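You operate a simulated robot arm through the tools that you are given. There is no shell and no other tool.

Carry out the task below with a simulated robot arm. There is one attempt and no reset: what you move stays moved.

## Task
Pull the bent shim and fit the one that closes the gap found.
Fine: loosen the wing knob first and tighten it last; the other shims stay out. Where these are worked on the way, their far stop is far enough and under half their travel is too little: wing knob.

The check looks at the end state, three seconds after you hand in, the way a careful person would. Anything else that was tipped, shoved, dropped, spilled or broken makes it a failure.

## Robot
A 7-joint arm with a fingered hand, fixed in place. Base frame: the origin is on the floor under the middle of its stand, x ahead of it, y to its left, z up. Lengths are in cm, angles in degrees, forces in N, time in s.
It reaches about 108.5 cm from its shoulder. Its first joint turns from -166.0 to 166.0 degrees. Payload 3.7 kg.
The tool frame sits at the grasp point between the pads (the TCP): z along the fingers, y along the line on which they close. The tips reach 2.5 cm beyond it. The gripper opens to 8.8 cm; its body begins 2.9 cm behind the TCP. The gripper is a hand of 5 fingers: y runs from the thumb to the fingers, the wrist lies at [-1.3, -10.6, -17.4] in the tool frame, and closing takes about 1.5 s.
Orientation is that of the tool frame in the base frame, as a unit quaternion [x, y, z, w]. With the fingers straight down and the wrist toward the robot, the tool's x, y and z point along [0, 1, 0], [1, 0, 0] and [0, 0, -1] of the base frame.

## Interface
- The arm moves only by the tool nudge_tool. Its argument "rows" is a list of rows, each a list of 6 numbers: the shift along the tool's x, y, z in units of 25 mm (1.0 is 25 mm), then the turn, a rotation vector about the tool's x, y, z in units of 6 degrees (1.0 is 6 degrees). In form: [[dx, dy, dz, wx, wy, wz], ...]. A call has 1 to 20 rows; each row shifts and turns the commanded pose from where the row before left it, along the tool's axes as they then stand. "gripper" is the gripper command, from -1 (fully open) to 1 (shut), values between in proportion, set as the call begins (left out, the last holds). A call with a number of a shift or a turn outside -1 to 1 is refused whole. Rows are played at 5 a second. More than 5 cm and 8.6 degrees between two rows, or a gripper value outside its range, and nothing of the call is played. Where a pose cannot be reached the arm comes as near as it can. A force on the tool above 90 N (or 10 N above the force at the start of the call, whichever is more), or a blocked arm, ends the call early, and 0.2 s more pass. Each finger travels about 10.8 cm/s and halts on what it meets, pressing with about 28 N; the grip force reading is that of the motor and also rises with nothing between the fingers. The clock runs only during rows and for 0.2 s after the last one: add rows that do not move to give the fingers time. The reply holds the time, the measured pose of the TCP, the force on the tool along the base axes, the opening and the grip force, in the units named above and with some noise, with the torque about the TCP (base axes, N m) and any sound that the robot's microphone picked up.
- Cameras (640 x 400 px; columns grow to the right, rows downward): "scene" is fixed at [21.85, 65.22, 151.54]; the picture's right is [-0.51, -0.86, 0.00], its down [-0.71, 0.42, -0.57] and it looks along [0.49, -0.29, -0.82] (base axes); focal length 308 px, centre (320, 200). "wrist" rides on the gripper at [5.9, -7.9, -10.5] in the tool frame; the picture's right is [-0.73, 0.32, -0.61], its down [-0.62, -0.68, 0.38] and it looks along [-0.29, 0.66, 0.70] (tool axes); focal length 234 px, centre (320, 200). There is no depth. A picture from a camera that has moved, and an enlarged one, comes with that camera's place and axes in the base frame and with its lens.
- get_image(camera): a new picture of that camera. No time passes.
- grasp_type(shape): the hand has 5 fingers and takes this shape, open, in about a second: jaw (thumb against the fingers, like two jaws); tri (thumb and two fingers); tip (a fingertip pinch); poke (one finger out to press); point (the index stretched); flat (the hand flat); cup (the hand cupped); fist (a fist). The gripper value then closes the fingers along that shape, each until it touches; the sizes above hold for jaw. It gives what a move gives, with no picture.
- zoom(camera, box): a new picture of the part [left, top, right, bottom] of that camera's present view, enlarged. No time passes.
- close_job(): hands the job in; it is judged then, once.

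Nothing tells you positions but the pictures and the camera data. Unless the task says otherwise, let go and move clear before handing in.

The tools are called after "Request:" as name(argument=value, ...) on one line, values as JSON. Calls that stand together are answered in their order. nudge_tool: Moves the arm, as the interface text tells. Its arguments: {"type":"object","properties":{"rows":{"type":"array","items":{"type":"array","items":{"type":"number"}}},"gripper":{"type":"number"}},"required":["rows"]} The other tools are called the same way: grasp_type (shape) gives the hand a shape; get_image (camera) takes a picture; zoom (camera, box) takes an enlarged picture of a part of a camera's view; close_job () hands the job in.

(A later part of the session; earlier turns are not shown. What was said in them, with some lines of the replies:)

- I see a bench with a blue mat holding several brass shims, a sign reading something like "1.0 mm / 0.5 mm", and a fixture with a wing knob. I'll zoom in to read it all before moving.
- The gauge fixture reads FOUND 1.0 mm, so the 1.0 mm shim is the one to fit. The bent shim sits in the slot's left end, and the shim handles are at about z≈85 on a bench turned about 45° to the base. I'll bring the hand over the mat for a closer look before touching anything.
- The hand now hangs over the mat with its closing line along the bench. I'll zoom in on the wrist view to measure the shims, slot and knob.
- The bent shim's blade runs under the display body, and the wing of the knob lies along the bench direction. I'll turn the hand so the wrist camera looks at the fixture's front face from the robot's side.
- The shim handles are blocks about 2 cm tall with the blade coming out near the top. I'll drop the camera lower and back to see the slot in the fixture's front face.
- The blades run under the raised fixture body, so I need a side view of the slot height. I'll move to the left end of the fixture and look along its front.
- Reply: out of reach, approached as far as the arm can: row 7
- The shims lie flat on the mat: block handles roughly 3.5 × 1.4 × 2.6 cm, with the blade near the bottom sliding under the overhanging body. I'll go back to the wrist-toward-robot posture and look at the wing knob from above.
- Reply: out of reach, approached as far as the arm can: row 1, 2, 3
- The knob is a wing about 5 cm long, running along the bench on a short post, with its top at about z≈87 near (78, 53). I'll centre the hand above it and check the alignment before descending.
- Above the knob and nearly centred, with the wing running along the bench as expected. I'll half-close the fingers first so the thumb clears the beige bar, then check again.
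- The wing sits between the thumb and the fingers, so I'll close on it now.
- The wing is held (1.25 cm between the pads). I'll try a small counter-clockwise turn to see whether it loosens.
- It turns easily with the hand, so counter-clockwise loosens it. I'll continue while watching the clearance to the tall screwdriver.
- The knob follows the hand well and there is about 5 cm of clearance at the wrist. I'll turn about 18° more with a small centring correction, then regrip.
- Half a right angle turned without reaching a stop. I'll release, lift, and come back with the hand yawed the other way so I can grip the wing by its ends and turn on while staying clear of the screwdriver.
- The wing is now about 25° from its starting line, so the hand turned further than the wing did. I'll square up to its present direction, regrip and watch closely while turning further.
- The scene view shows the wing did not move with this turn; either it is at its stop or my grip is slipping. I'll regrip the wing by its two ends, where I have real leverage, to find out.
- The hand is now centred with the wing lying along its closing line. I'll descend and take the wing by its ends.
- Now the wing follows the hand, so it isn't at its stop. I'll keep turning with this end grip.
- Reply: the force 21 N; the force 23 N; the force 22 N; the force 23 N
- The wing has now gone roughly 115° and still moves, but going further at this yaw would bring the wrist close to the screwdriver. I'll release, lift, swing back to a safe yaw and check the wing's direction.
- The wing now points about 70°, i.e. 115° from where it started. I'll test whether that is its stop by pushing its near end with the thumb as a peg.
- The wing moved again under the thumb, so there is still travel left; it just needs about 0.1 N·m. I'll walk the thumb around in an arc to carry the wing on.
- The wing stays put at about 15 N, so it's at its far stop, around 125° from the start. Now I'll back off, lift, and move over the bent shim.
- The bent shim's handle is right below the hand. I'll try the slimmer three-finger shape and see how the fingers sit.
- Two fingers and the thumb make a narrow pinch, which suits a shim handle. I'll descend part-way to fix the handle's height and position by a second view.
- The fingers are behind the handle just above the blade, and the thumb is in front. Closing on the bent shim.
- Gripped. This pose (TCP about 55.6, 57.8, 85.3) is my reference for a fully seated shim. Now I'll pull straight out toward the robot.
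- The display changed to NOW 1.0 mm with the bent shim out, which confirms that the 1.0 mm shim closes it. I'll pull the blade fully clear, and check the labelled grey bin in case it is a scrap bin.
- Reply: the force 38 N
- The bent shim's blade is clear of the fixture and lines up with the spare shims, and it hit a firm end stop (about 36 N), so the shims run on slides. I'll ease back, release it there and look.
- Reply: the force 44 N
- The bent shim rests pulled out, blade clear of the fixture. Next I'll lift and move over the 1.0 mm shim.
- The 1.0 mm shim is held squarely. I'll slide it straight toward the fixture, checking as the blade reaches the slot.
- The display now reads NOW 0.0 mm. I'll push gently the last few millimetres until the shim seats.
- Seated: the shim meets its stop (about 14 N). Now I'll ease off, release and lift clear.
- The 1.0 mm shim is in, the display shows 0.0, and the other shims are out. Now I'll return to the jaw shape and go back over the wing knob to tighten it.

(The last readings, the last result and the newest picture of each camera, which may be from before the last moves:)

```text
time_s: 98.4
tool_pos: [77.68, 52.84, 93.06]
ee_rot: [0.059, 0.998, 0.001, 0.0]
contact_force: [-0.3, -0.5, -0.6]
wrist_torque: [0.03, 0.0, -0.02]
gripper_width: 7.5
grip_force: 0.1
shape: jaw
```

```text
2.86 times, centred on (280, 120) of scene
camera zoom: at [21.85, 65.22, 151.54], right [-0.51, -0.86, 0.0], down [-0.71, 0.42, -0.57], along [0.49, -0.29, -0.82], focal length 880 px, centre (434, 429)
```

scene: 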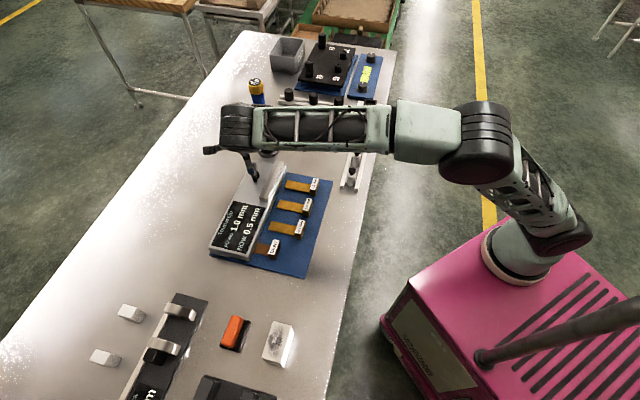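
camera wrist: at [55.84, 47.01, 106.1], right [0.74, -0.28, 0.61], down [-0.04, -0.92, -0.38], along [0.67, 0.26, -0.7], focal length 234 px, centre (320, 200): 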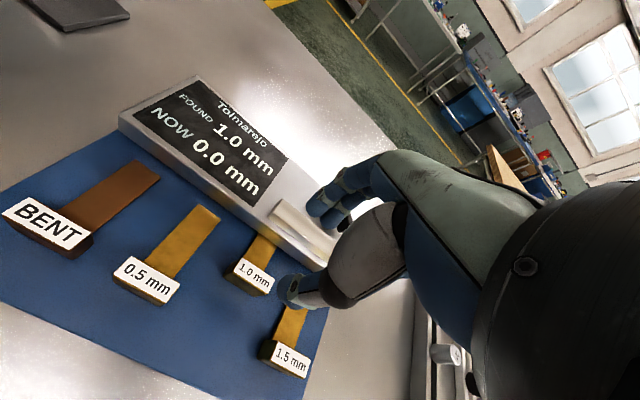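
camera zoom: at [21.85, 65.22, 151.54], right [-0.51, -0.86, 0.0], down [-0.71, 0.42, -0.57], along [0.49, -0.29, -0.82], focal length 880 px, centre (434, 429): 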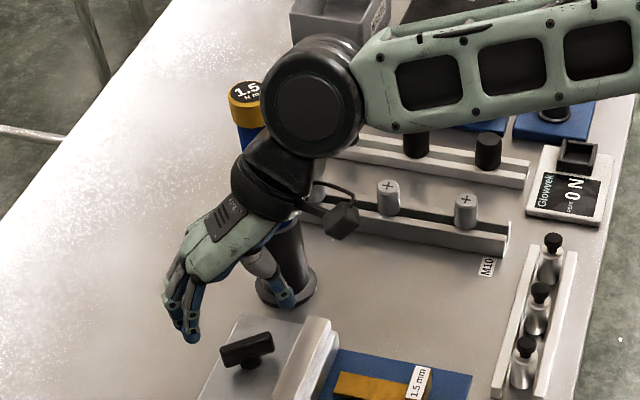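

Request:
nudge_tool(rows=[[0, 0, 0.5, 0, 0, 0], [0, 0, 0.5, 0, 0, 0], [0, 0, 0.5, 0, 0, 0], [0, 0, 0.5, 0, 0, 0], [0, 0, 0.38, 0, 0, 0], [0, 0, 0, 0, 0, 0]])

Request:
nudge_tool(rows=[[0, 0, 0, 0, 0, 0], [0, 0, 0, 0, 0, 0], [0, 0, 0, 0, 0, 0], [0, 0, 0, 0, 0, 0], [0, 0, 0, 0, 0, 0]], gripper=1)

Request:
zoom(camera="wrist", box=[250, 160, 390, 300])

Request:
zoom(camera="scene", box=[235, 150, 285, 190])

```text
time_s: 99.8
tool_pos: [77.4, 52.97, 88.0]
ee_rot: [0.059, 0.998, 0.006, 0.003]
contact_force: [0.4, 21.0, 69.4]
wrist_torque: [-3.19, 0.47, -0.15]
gripper_width: 7.51
grip_force: 0.0
shape: jaw
```

```text
time_s: 101.0
tool_pos: [77.52, 52.68, 87.96]
ee_rot: [0.059, 0.998, 0.004, 0.004]
contact_force: [-5.6, 6.1, 77.7]
wrist_torque: [-3.88, 0.69, -0.1]
gripper_width: 4.49
grip_force: 27.6
shape: jaw
```

```text
2.86 times, centred on (320, 230) of wrist
camera zoom: at [70.73, 45.52, 98.46], right [0.75, 0.23, 0.62], down [0.54, -0.75, -0.38], along [0.37, 0.62, -0.69], focal length 669 px, centre (320, 114)
```

zoom: 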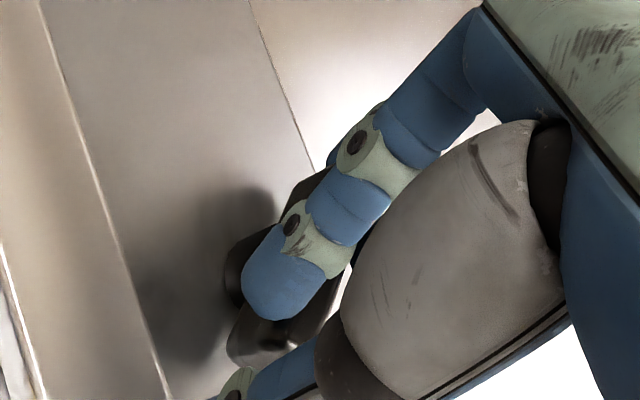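

```text
10.00 times, centred on (260, 170) of scene
camera zoom: at [21.85, 65.22, 151.54], right [-0.51, -0.86, 0.0], down [-0.71, 0.42, -0.57], along [0.49, -0.29, -0.82], focal length 3081 px, centre (920, 500)
```

zoom: 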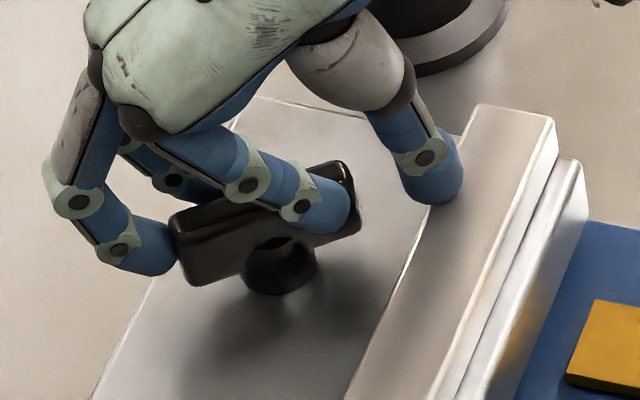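

The thumb came down on the beige bar and a finger lies on top of the wing. I'll lift straight off right away and recheck.

Request:
nudge_tool(rows=[[0, 0, -0.4, 0, 0, 0], [0, 0, -0.5, 0, 0, 0], [0, 0, -0.6, 0, 0, 0], [0, 0, -0.6, 0, 0, 0], [0, 0, -0.6, 0, 0, 0], [0, 0, 0, 0, 0, 0]], gripper=0.0)

Request:
zoom(camera="wrist", box=[160, 100, 390, 350])

Request:
zoom(camera="scene", box=[200, 150, 340, 280])

Request:
zoom(camera="scene", box=[235, 150, 295, 200])

```text
time_s: 102.4
tool_pos: [77.77, 52.69, 93.74]
ee_rot: [0.058, 0.998, -0.001, 0.0]
contact_force: [-0.2, 0.4, -0.2]
wrist_torque: [-0.02, -0.04, -0.03]
gripper_width: 0.57
grip_force: 28.0
shape: jaw
```

```text
1.60 times, centred on (275, 225) of wrist
camera zoom: at [70.98, 45.65, 104.43], right [0.76, 0.24, 0.61], down [0.54, -0.75, -0.38], along [0.36, 0.62, -0.7], focal length 375 px, centre (392, 160)
```

zoom: 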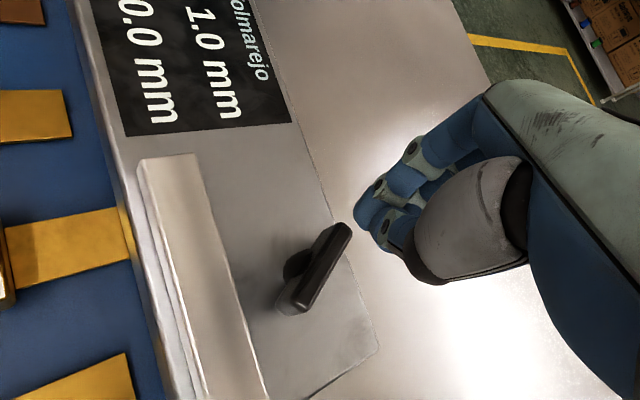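

```text
3.08 times, centred on (270, 215) of scene
camera zoom: at [21.85, 65.22, 151.54], right [-0.51, -0.86, 0.0], down [-0.71, 0.42, -0.57], along [0.49, -0.29, -0.82], focal length 948 px, centre (474, 154)
```

zoom: 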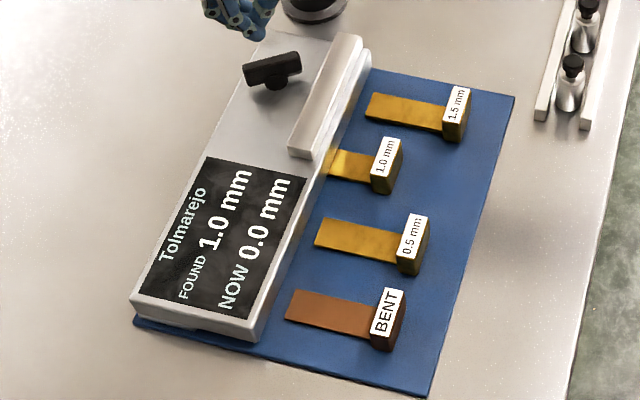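

```text
8.00 times, centred on (265, 175) of scene
camera zoom: at [21.85, 65.22, 151.54], right [-0.51, -0.86, 0.0], down [-0.71, 0.42, -0.57], along [0.49, -0.29, -0.82], focal length 2465 px, centre (760, 400)
```

zoom: 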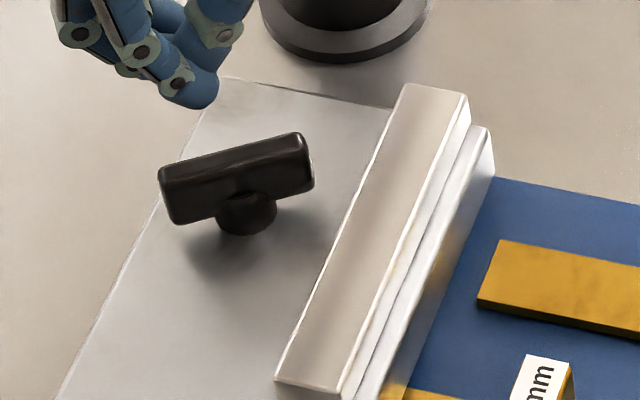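

Nothing was shifted: the bar, shims and display are unchanged. The fingers look tangled together, so I'll open the hand fully and check it.

Request:
nudge_tool(rows=[[0, 0, -0.3, 0, 0, 0], [0, 0, 0, 0, 0, 0], [0, 0, 0, 0, 0, 0], [0, 0, 0, 0, 0, 0], [0, 0, 0, 0, 0, 0], [0, 0, 0, 0, 0, 0]], gripper=-1)

Request:
get_image(camera="wrist")

```text
time_s: 103.8
tool_pos: [77.69, 52.73, 94.45]
ee_rot: [0.059, 0.998, 0.0, -0.001]
contact_force: [0.1, -0.4, 0.2]
wrist_torque: [-0.03, 0.0, -0.02]
gripper_width: 8.77
grip_force: 0.1
shape: jaw
```

```text
taken
camera wrist: at [70.95, 45.62, 105.19], right [0.76, 0.24, 0.61], down [0.54, -0.75, -0.38], along [0.36, 0.62, -0.7], focal length 234 px, centre (320, 200)
```

wrist: 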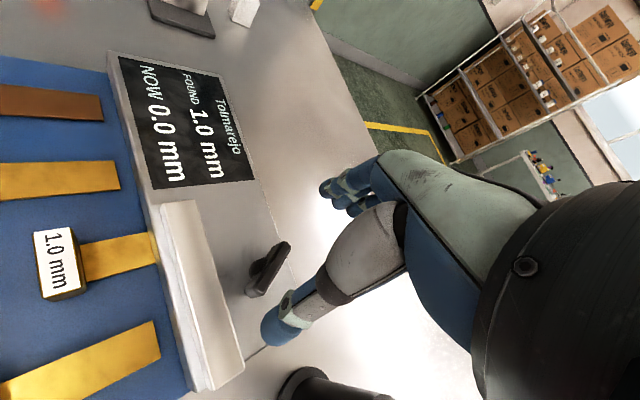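

The hand is fine. I'll instead push the wing's far end around clockwise with the thumb, which keeps clear of the bar, so first I'm squaring the hand up again above it.

Request:
nudge_tool(rows=[[0, 0, 0, 0, 0, 1], [0, 0, 0, 0, 0, 1], [0, 0, 0, 0, 0, 1], [0, 0, 0, 0, 0, 1], [0, 0, 0, 0, 0, 1], [0, 0, 0, 0, 0, 1], [0, 0, 0, 0, 0, 0.37], [0.5, 0.73, 0, 0, 0, 0], [0.488, 0.726, 0, 0, 0, 0], [0, 0, 0.5, 0, 0, 0], [0, 0, 0.5, 0, 0, 0], [0, 0, 0, 0, 0, 0]], gripper=0.0)

Request:
zoom(camera="wrist", box=[210, 160, 390, 350])

Request:
zoom(camera="scene", box=[225, 130, 295, 190])

```text
time_s: 106.4
tool_pos: [78.56, 57.03, 92.05]
ee_rot: [0.382, 0.924, 0.0, 0.0]
contact_force: [-0.1, 0.2, -0.3]
wrist_torque: [0.03, 0.0, 0.0]
gripper_width: 4.47
grip_force: 0.0
shape: jaw
```

```text
2.11 times, centred on (300, 255) of wrist
camera zoom: at [68.82, 55.66, 102.66], right [0.74, -0.28, 0.61], down [-0.04, -0.92, -0.38], along [0.67, 0.26, -0.7], focal length 493 px, centre (362, 84)
```

zoom: 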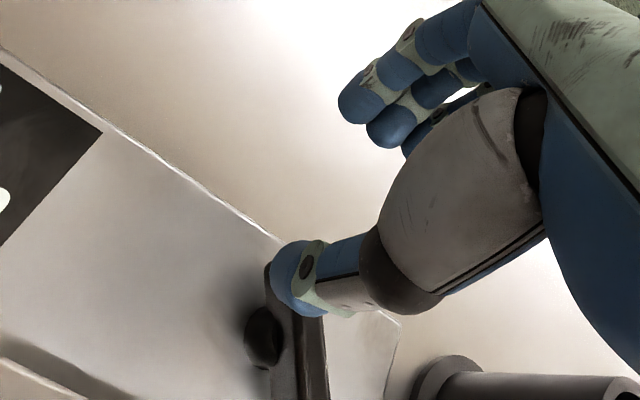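

```text
6.67 times, centred on (260, 160) of scene
camera zoom: at [21.85, 65.22, 151.54], right [-0.51, -0.86, 0.0], down [-0.71, 0.42, -0.57], along [0.49, -0.29, -0.82], focal length 2054 px, centre (720, 467)
```

zoom: 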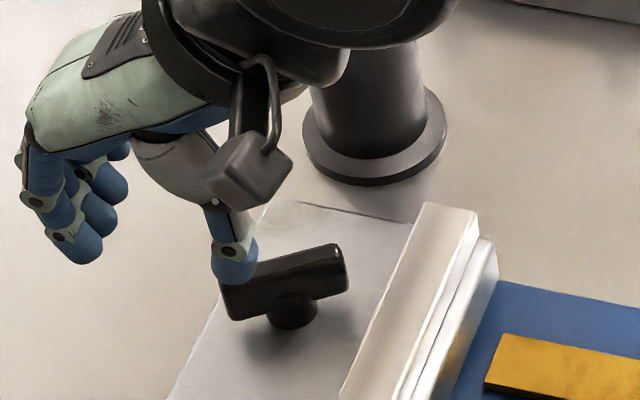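

Request:
nudge_tool(rows=[[0.06, 0, 0.4, 0, 0, 0], [0, 0, 0.4, 0, 0, 0], [0, 0, 0.4, 0, 0, 0], [0, 0, 0.4, 0, 0, 0], [0, 0, 0.34, 0, 0, 0], [0, 0, 0, 0, 0, 0]])

Request:
zoom(camera="wrist", box=[210, 160, 390, 350])

Request:
zoom(camera="scene", box=[225, 130, 295, 190])

```text
time_s: 107.8
tool_pos: [78.39, 57.25, 87.18]
ee_rot: [0.382, 0.924, 0.0, 0.0]
contact_force: [0.0, -0.5, 0.1]
wrist_torque: [0.02, -0.02, -0.02]
gripper_width: 4.45
grip_force: 0.0
shape: jaw
```

```text
2.11 times, centred on (300, 255) of wrist
camera zoom: at [68.64, 55.77, 97.85], right [0.74, -0.28, 0.61], down [-0.04, -0.92, -0.38], along [0.67, 0.26, -0.7], focal length 493 px, centre (362, 84)
```

zoom: 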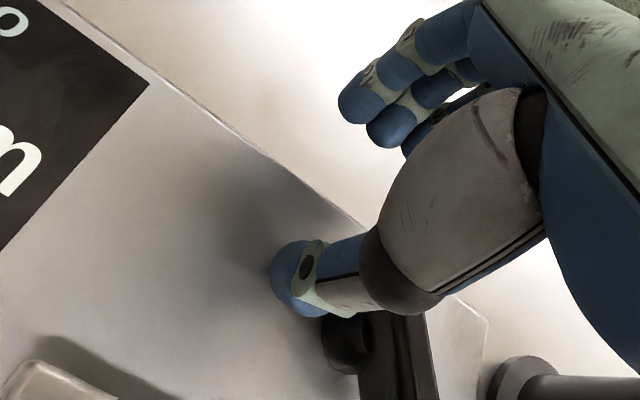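

```text
6.67 times, centred on (260, 160) of scene
camera zoom: at [21.85, 65.22, 151.54], right [-0.51, -0.86, 0.0], down [-0.71, 0.42, -0.57], along [0.49, -0.29, -0.82], focal length 2054 px, centre (720, 467)
```

zoom: 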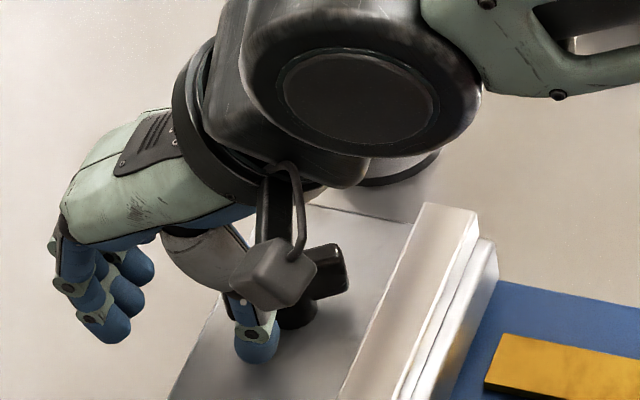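

The thumb is beside the wing's far end on the correct side. Pushing it clockwise along an arc.

Request:
nudge_tool(rows=[[-0.129, 0.097, 0, 0, 0, 0], [-0.129, 0.097, 0, 0, 0, 0], [-0.129, 0.097, 0, 0, 0, 0], [-0.129, 0.097, 0, 0, 0, 0], [-0.064, 0.07, 0, 0, 0, 0], [-0.064, 0.07, 0, 0, 0, 0], [-0.09, 0.06, 0, 0, 0, 0], [-0.09, 0.06, 0, 0, 0, 0], [0, 0, 0, 0, 0, 0]])

Request:
zoom(camera="wrist", box=[210, 160, 390, 350])

Request:
zoom(camera="scene", box=[225, 130, 295, 190])

```text
time_s: 109.8
tool_pos: [81.03, 57.04, 87.17]
ee_rot: [0.382, 0.924, 0.0, 0.0]
contact_force: [-3.5, 2.3, 0.4]
wrist_torque: [-0.03, 0.05, -0.11]
gripper_width: 4.59
grip_force: 0.1
shape: jaw
```

```text
2.11 times, centred on (300, 255) of wrist
camera zoom: at [71.26, 55.47, 97.78], right [0.74, -0.28, 0.61], down [-0.04, -0.92, -0.38], along [0.67, 0.26, -0.7], focal length 493 px, centre (362, 84)
```

zoom: 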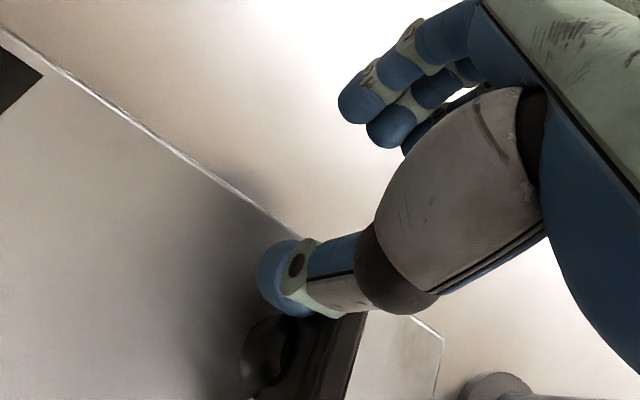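

```text
6.67 times, centred on (260, 160) of scene
camera zoom: at [21.85, 65.22, 151.54], right [-0.51, -0.86, 0.0], down [-0.71, 0.42, -0.57], along [0.49, -0.29, -0.82], focal length 2054 px, centre (720, 467)
```

zoom: 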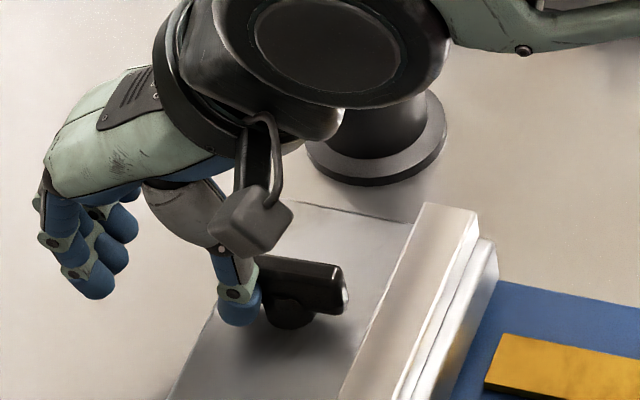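

The wing is coming round (about 28° so far). I'll continue the arc.

Request:
nudge_tool(rows=[[-0.103, 0.035, 0, 0, 0, 0], [-0.103, 0.034, 0, 0, 0, 0], [-0.108, 0.007, 0, 0, 0, 0], [-0.108, 0.007, 0, 0, 0, 0], [-0.107, -0.021, 0, 0, 0, 0], [-0.106, -0.021, 0, 0, 0, 0], [0, 0, 0, 0, 0, 0]])

Request:
zoom(camera="wrist", box=[210, 160, 390, 350])

Request:
zoom(camera="scene", box=[225, 130, 295, 190])

```text
time_s: 111.4
tool_pos: [82.27, 55.93, 87.15]
ee_rot: [0.382, 0.924, -0.001, -0.001]
contact_force: [-0.1, 4.6, -1.2]
wrist_torque: [0.02, 0.03, -0.1]
gripper_width: 4.21
grip_force: 0.0
shape: jaw
```

```text
2.11 times, centred on (300, 255) of wrist
camera zoom: at [72.48, 54.47, 97.76], right [0.74, -0.28, 0.61], down [-0.04, -0.92, -0.38], along [0.67, 0.26, -0.7], focal length 493 px, centre (362, 84)
```

zoom: 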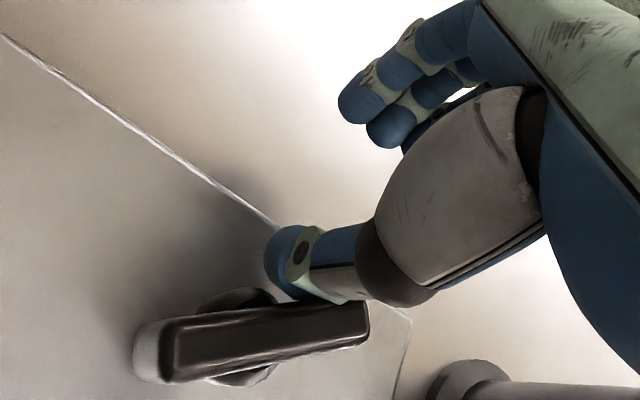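

```text
6.67 times, centred on (260, 160) of scene
camera zoom: at [21.85, 65.22, 151.54], right [-0.51, -0.86, 0.0], down [-0.71, 0.42, -0.57], along [0.49, -0.29, -0.82], focal length 2054 px, centre (720, 467)
```

zoom: 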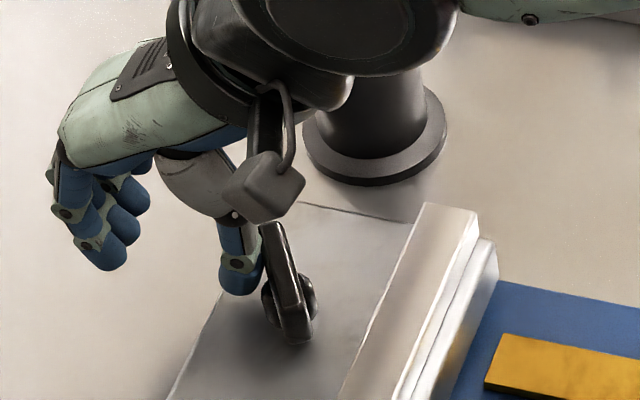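

Request:
nudge_tool(rows=[[-0.092, -0.066, 0, 0, 0, 0], [-0.092, -0.066, 0, 0, 0, 0], [-0.082, -0.072, 0, 0, 0, 0], [-0.082, -0.072, 0, 0, 0, 0], [0, 0, 0, 0, 0, 0]])

Request:
zoom(camera="wrist", box=[210, 160, 390, 350])

Request:
zoom(camera="scene", box=[225, 130, 295, 190])

```text
time_s: 112.6
tool_pos: [82.36, 54.69, 87.07]
ee_rot: [0.382, 0.924, 0.0, 0.0]
contact_force: [2.9, 5.5, 1.1]
wrist_torque: [0.0, 0.03, -0.06]
gripper_width: 3.99
grip_force: 0.1
shape: jaw
```

```text
2.11 times, centred on (300, 255) of wrist
camera zoom: at [72.69, 53.32, 97.72], right [0.74, -0.28, 0.61], down [-0.04, -0.92, -0.38], along [0.67, 0.26, -0.7], focal length 493 px, centre (362, 84)
```

zoom: 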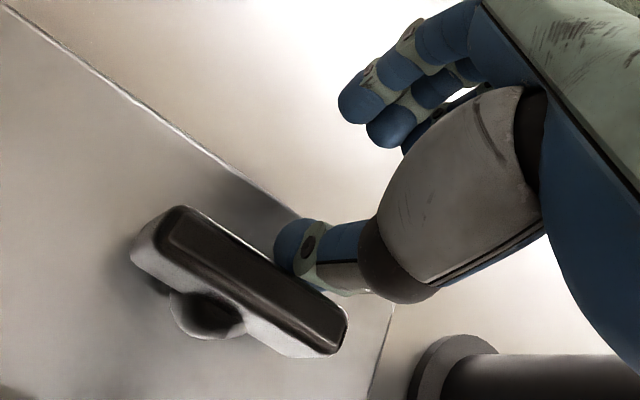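

```text
6.67 times, centred on (260, 160) of scene
camera zoom: at [21.85, 65.22, 151.54], right [-0.51, -0.86, 0.0], down [-0.71, 0.42, -0.57], along [0.49, -0.29, -0.82], focal length 2054 px, centre (720, 467)
```

zoom: 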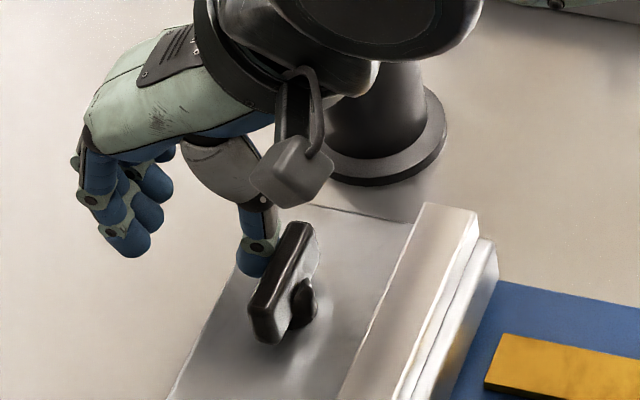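

The wing is almost back in line with its starting direction. I'll push on gently to make sure it is against the tight stop.

Request:
nudge_tool(rows=[[-0.04, -0.08, 0, 0, 0, 0], [-0.02, -0.08, 0, 0, 0, 0], [-0.02, -0.08, 0, 0, 0, 0], [0, -0.08, 0, 0, 0, 0], [0, 0, 0, 0, 0, 0]])

Request:
zoom(camera="wrist", box=[210, 160, 390, 350])

Request:
zoom(camera="scene", box=[225, 130, 295, 190])

```text
time_s: 113.8
tool_pos: [81.9, 54.05, 87.2]
ee_rot: [0.381, 0.924, 0.001, 0.0]
contact_force: [8.5, 15.7, 8.7]
wrist_torque: [-0.15, 0.19, -0.2]
gripper_width: 3.44
grip_force: 0.1
shape: jaw
```

```text
2.11 times, centred on (300, 255) of wrist
camera zoom: at [72.26, 52.58, 97.83], right [0.74, -0.28, 0.61], down [-0.04, -0.92, -0.38], along [0.67, 0.26, -0.7], focal length 493 px, centre (362, 84)
```

zoom: 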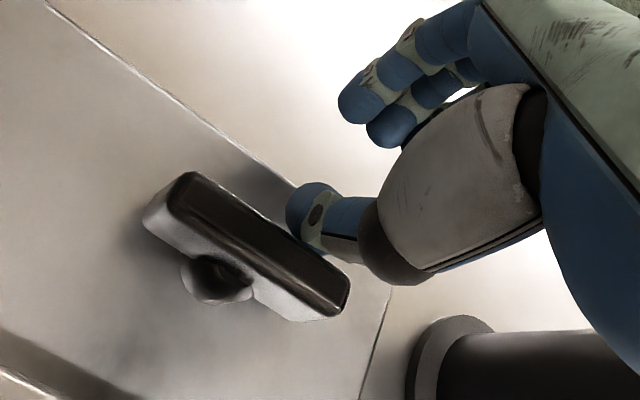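

```text
6.67 times, centred on (260, 160) of scene
camera zoom: at [21.85, 65.22, 151.54], right [-0.51, -0.86, 0.0], down [-0.71, 0.42, -0.57], along [0.49, -0.29, -0.82], focal length 2054 px, centre (720, 467)
```

zoom: 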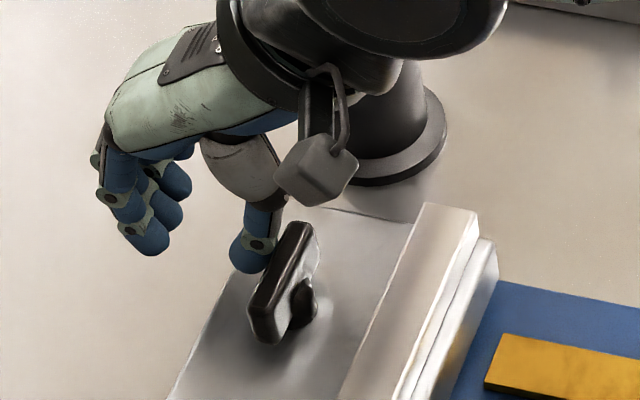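

The wing holds at 18 N, so it's tight on its stop. I'll back the thumb off and lift away.

Request:
nudge_tool(rows=[[0, 0.3, 0, 0, 0, 0], [0, 0.3, 0, 0, 0, 0], [0, 0, -0.6, 0, 0, 0], [0, 0, -0.8, 0, 0, 0], [0, 0, -0.8, 0, 0, 0], [0, 0, -0.8, 0, 0, 0], [0, 0, -0.8, 0, 0, 0], [0, 0, -0.8, 0, 0, 0], [0, -0.8, -0.3, 0, 0, 0], [0, -0.8, -0.3, 0, 0, 0], [0.3, -0.8, 0, 0, 0, 0], [0.5, -0.8, 0, 0, 0, 0], [0.7, -0.8, 0, 0, 0, 0], [0.7, -0.8, 0, 0, 0, 0], [0.7, -0.8, 0, 0, 0, 0], [0.7, -0.8, 0, 0, 0, 0], [0, 0, 0, 0, 0, 0]])

Request:
get_image(camera="scene")

Request:
zoom(camera="scene", box=[200, 150, 340, 280])

Request:
get_image(camera="wrist")

```text
time_s: 117.4
tool_pos: [65.17, 50.14, 100.24]
ee_rot: [0.382, 0.924, 0.001, 0.001]
contact_force: [0.1, 1.0, 0.8]
wrist_torque: [-0.01, 0.01, -0.01]
gripper_width: 4.38
grip_force: 0.1
shape: jaw
```

```text
taken
```

scene: 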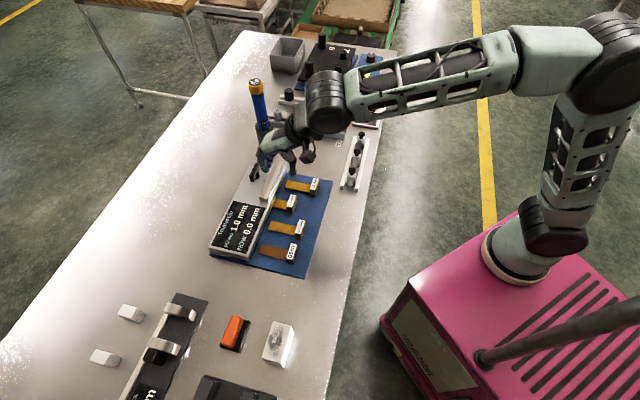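

```text
3.08 times, centred on (270, 215) of scene
camera zoom: at [21.85, 65.22, 151.54], right [-0.51, -0.86, 0.0], down [-0.71, 0.42, -0.57], along [0.49, -0.29, -0.82], focal length 948 px, centre (474, 154)
```

zoom: 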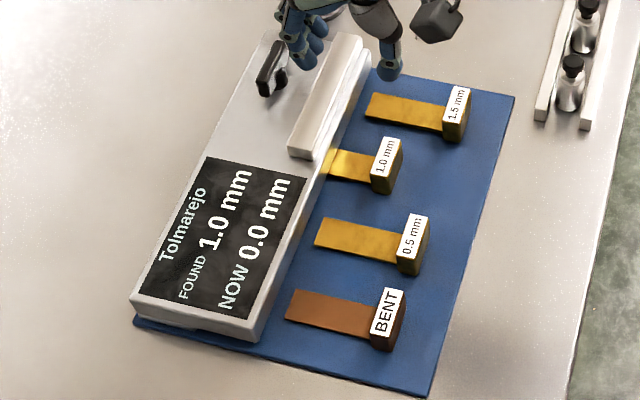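

```text
taken
camera wrist: at [55.55, 48.66, 110.81], right [0.74, -0.28, 0.61], down [-0.04, -0.92, -0.38], along [0.67, 0.26, -0.7], focal length 234 px, centre (320, 200)
```

wrist: 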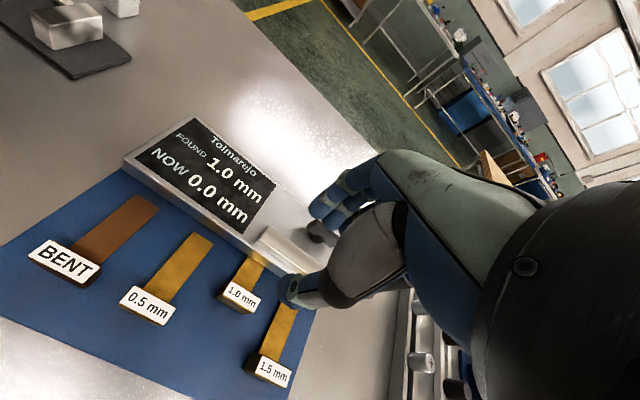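

The display reads 0.0 mm and everything seems in place. I'll move the hand well clear, then compare the whole bench with the start.

Request:
nudge_tool(rows=[[0, -0.8, -0.6, 0, 0, 0], [0, -0.8, -0.6, 0, 0, 0], [0, -0.8, -0.6, 0, 0, 0], [0, -0.8, -0.6, 0, 0, 0], [0, -0.8, -0.6, 0, 0, 0], [0, -0.8, -0.6, 0, 0, 0], [0, -0.8, -0.6, 0, 0, 0], [0, -0.8, -0.6, 0, 0, 0], [0, -0.8, 0, 0, 0, 0], [0, -0.8, 0, 0, 0, 0], [0, 0, 0, 0, 0, 0]])

Request:
get_image(camera="scene")

Request:
zoom(camera="scene", box=[200, 150, 340, 280])

Request:
zoom(camera="scene", box=[240, 30, 400, 200])

```text
time_s: 119.8
tool_pos: [51.03, 35.92, 112.29]
ee_rot: [0.382, 0.924, 0.0, 0.0]
contact_force: [-0.7, -0.1, 0.7]
wrist_torque: [-0.01, -0.03, 0.02]
gripper_width: 4.4
grip_force: 0.1
shape: jaw
```

```text
taken
```

scene: 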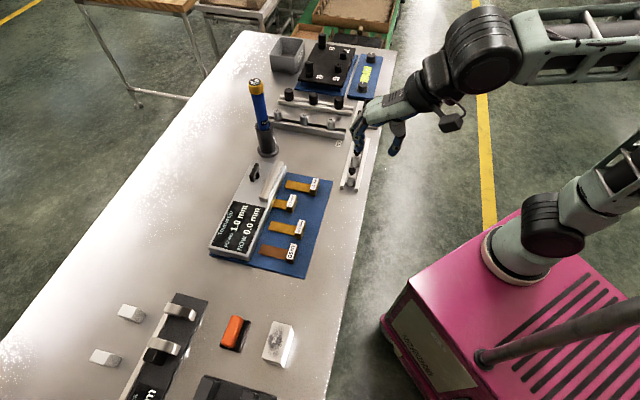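

```text
3.08 times, centred on (270, 215) of scene
camera zoom: at [21.85, 65.22, 151.54], right [-0.51, -0.86, 0.0], down [-0.71, 0.42, -0.57], along [0.49, -0.29, -0.82], focal length 948 px, centre (474, 154)
```

zoom: 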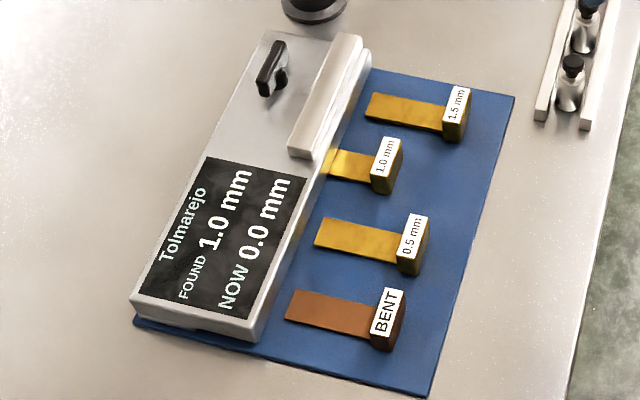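

```text
2.35 times, centred on (320, 115) of scene
camera zoom: at [21.85, 65.22, 151.54], right [-0.51, -0.86, 0.0], down [-0.71, 0.42, -0.57], along [0.49, -0.29, -0.82], focal length 725 px, centre (320, 400)
```

zoom: 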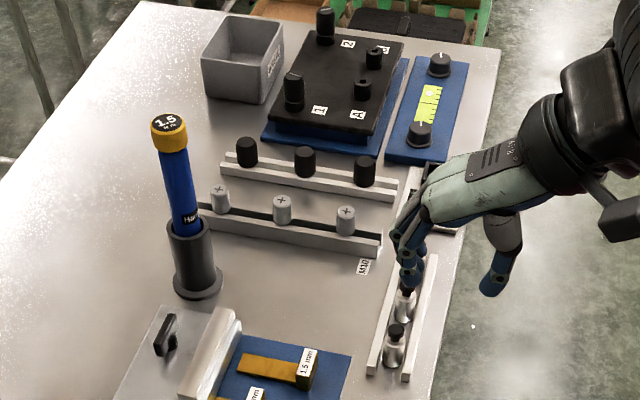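

Request:
zoom(camera="scene", box=[240, 150, 290, 200])

Request:
zoom(camera="scene", box=[80, 280, 320, 400])

```text
8.00 times, centred on (265, 175) of scene
camera zoom: at [21.85, 65.22, 151.54], right [-0.51, -0.86, 0.0], down [-0.71, 0.42, -0.57], along [0.49, -0.29, -0.82], focal length 2465 px, centre (760, 400)
```

zoom: 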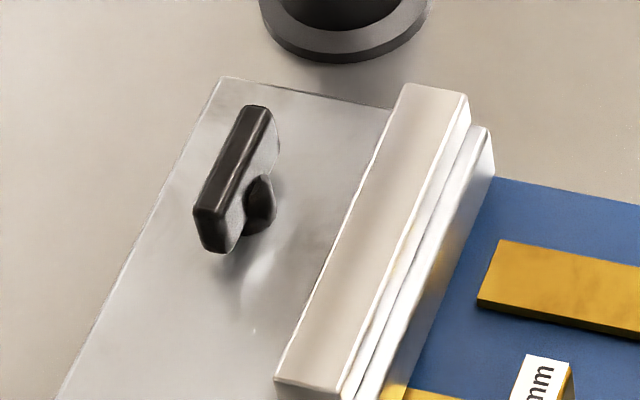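

```text
2.67 times, centred on (200, 340) of scene
camera zoom: at [21.85, 65.22, 151.54], right [-0.51, -0.86, 0.0], down [-0.71, 0.42, -0.57], along [0.49, -0.29, -0.82], focal length 822 px, centre (640, -173)
```

zoom: 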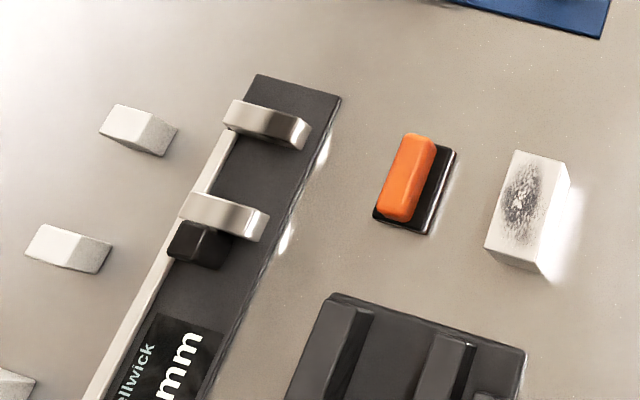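

The bent shim is out, the 1.0 mm shim is seated with the display at 0.0 mm, and the wing knob is back tight in its original line. The 0.5 and 1.5 mm shims stayed out, nothing else has moved, and the hand is clear, so I'm handing in.

Request:
close_job()

```text
The job is handed in.
```

The bent shim is out and the 1.0 mm shim is in its place. The display now reads NOW 0.0 mm against the 1.0 mm found. I've handed the job in; no verdict came back.

- **Wing knob:** I loosened it first, turning it about 125° to its far stop. I tightened it last, until it held against the stop in its starting line.
- **Bent shim:** I pulled it out to the end of its slide. Its blade is clear of the fixture and it rests on the mat.
- **Other shims:** The 0.5 mm and 1.5 mm shims stayed out and I did not touch them.
- **One slip:** While going back to tighten the knob, the thumb came down on the beige bar with about 70–80 N before I lifted off. The bar did not move, and I saw no mark on it in the pictures.

In the last pictures, nothing else on the bench looks moved.
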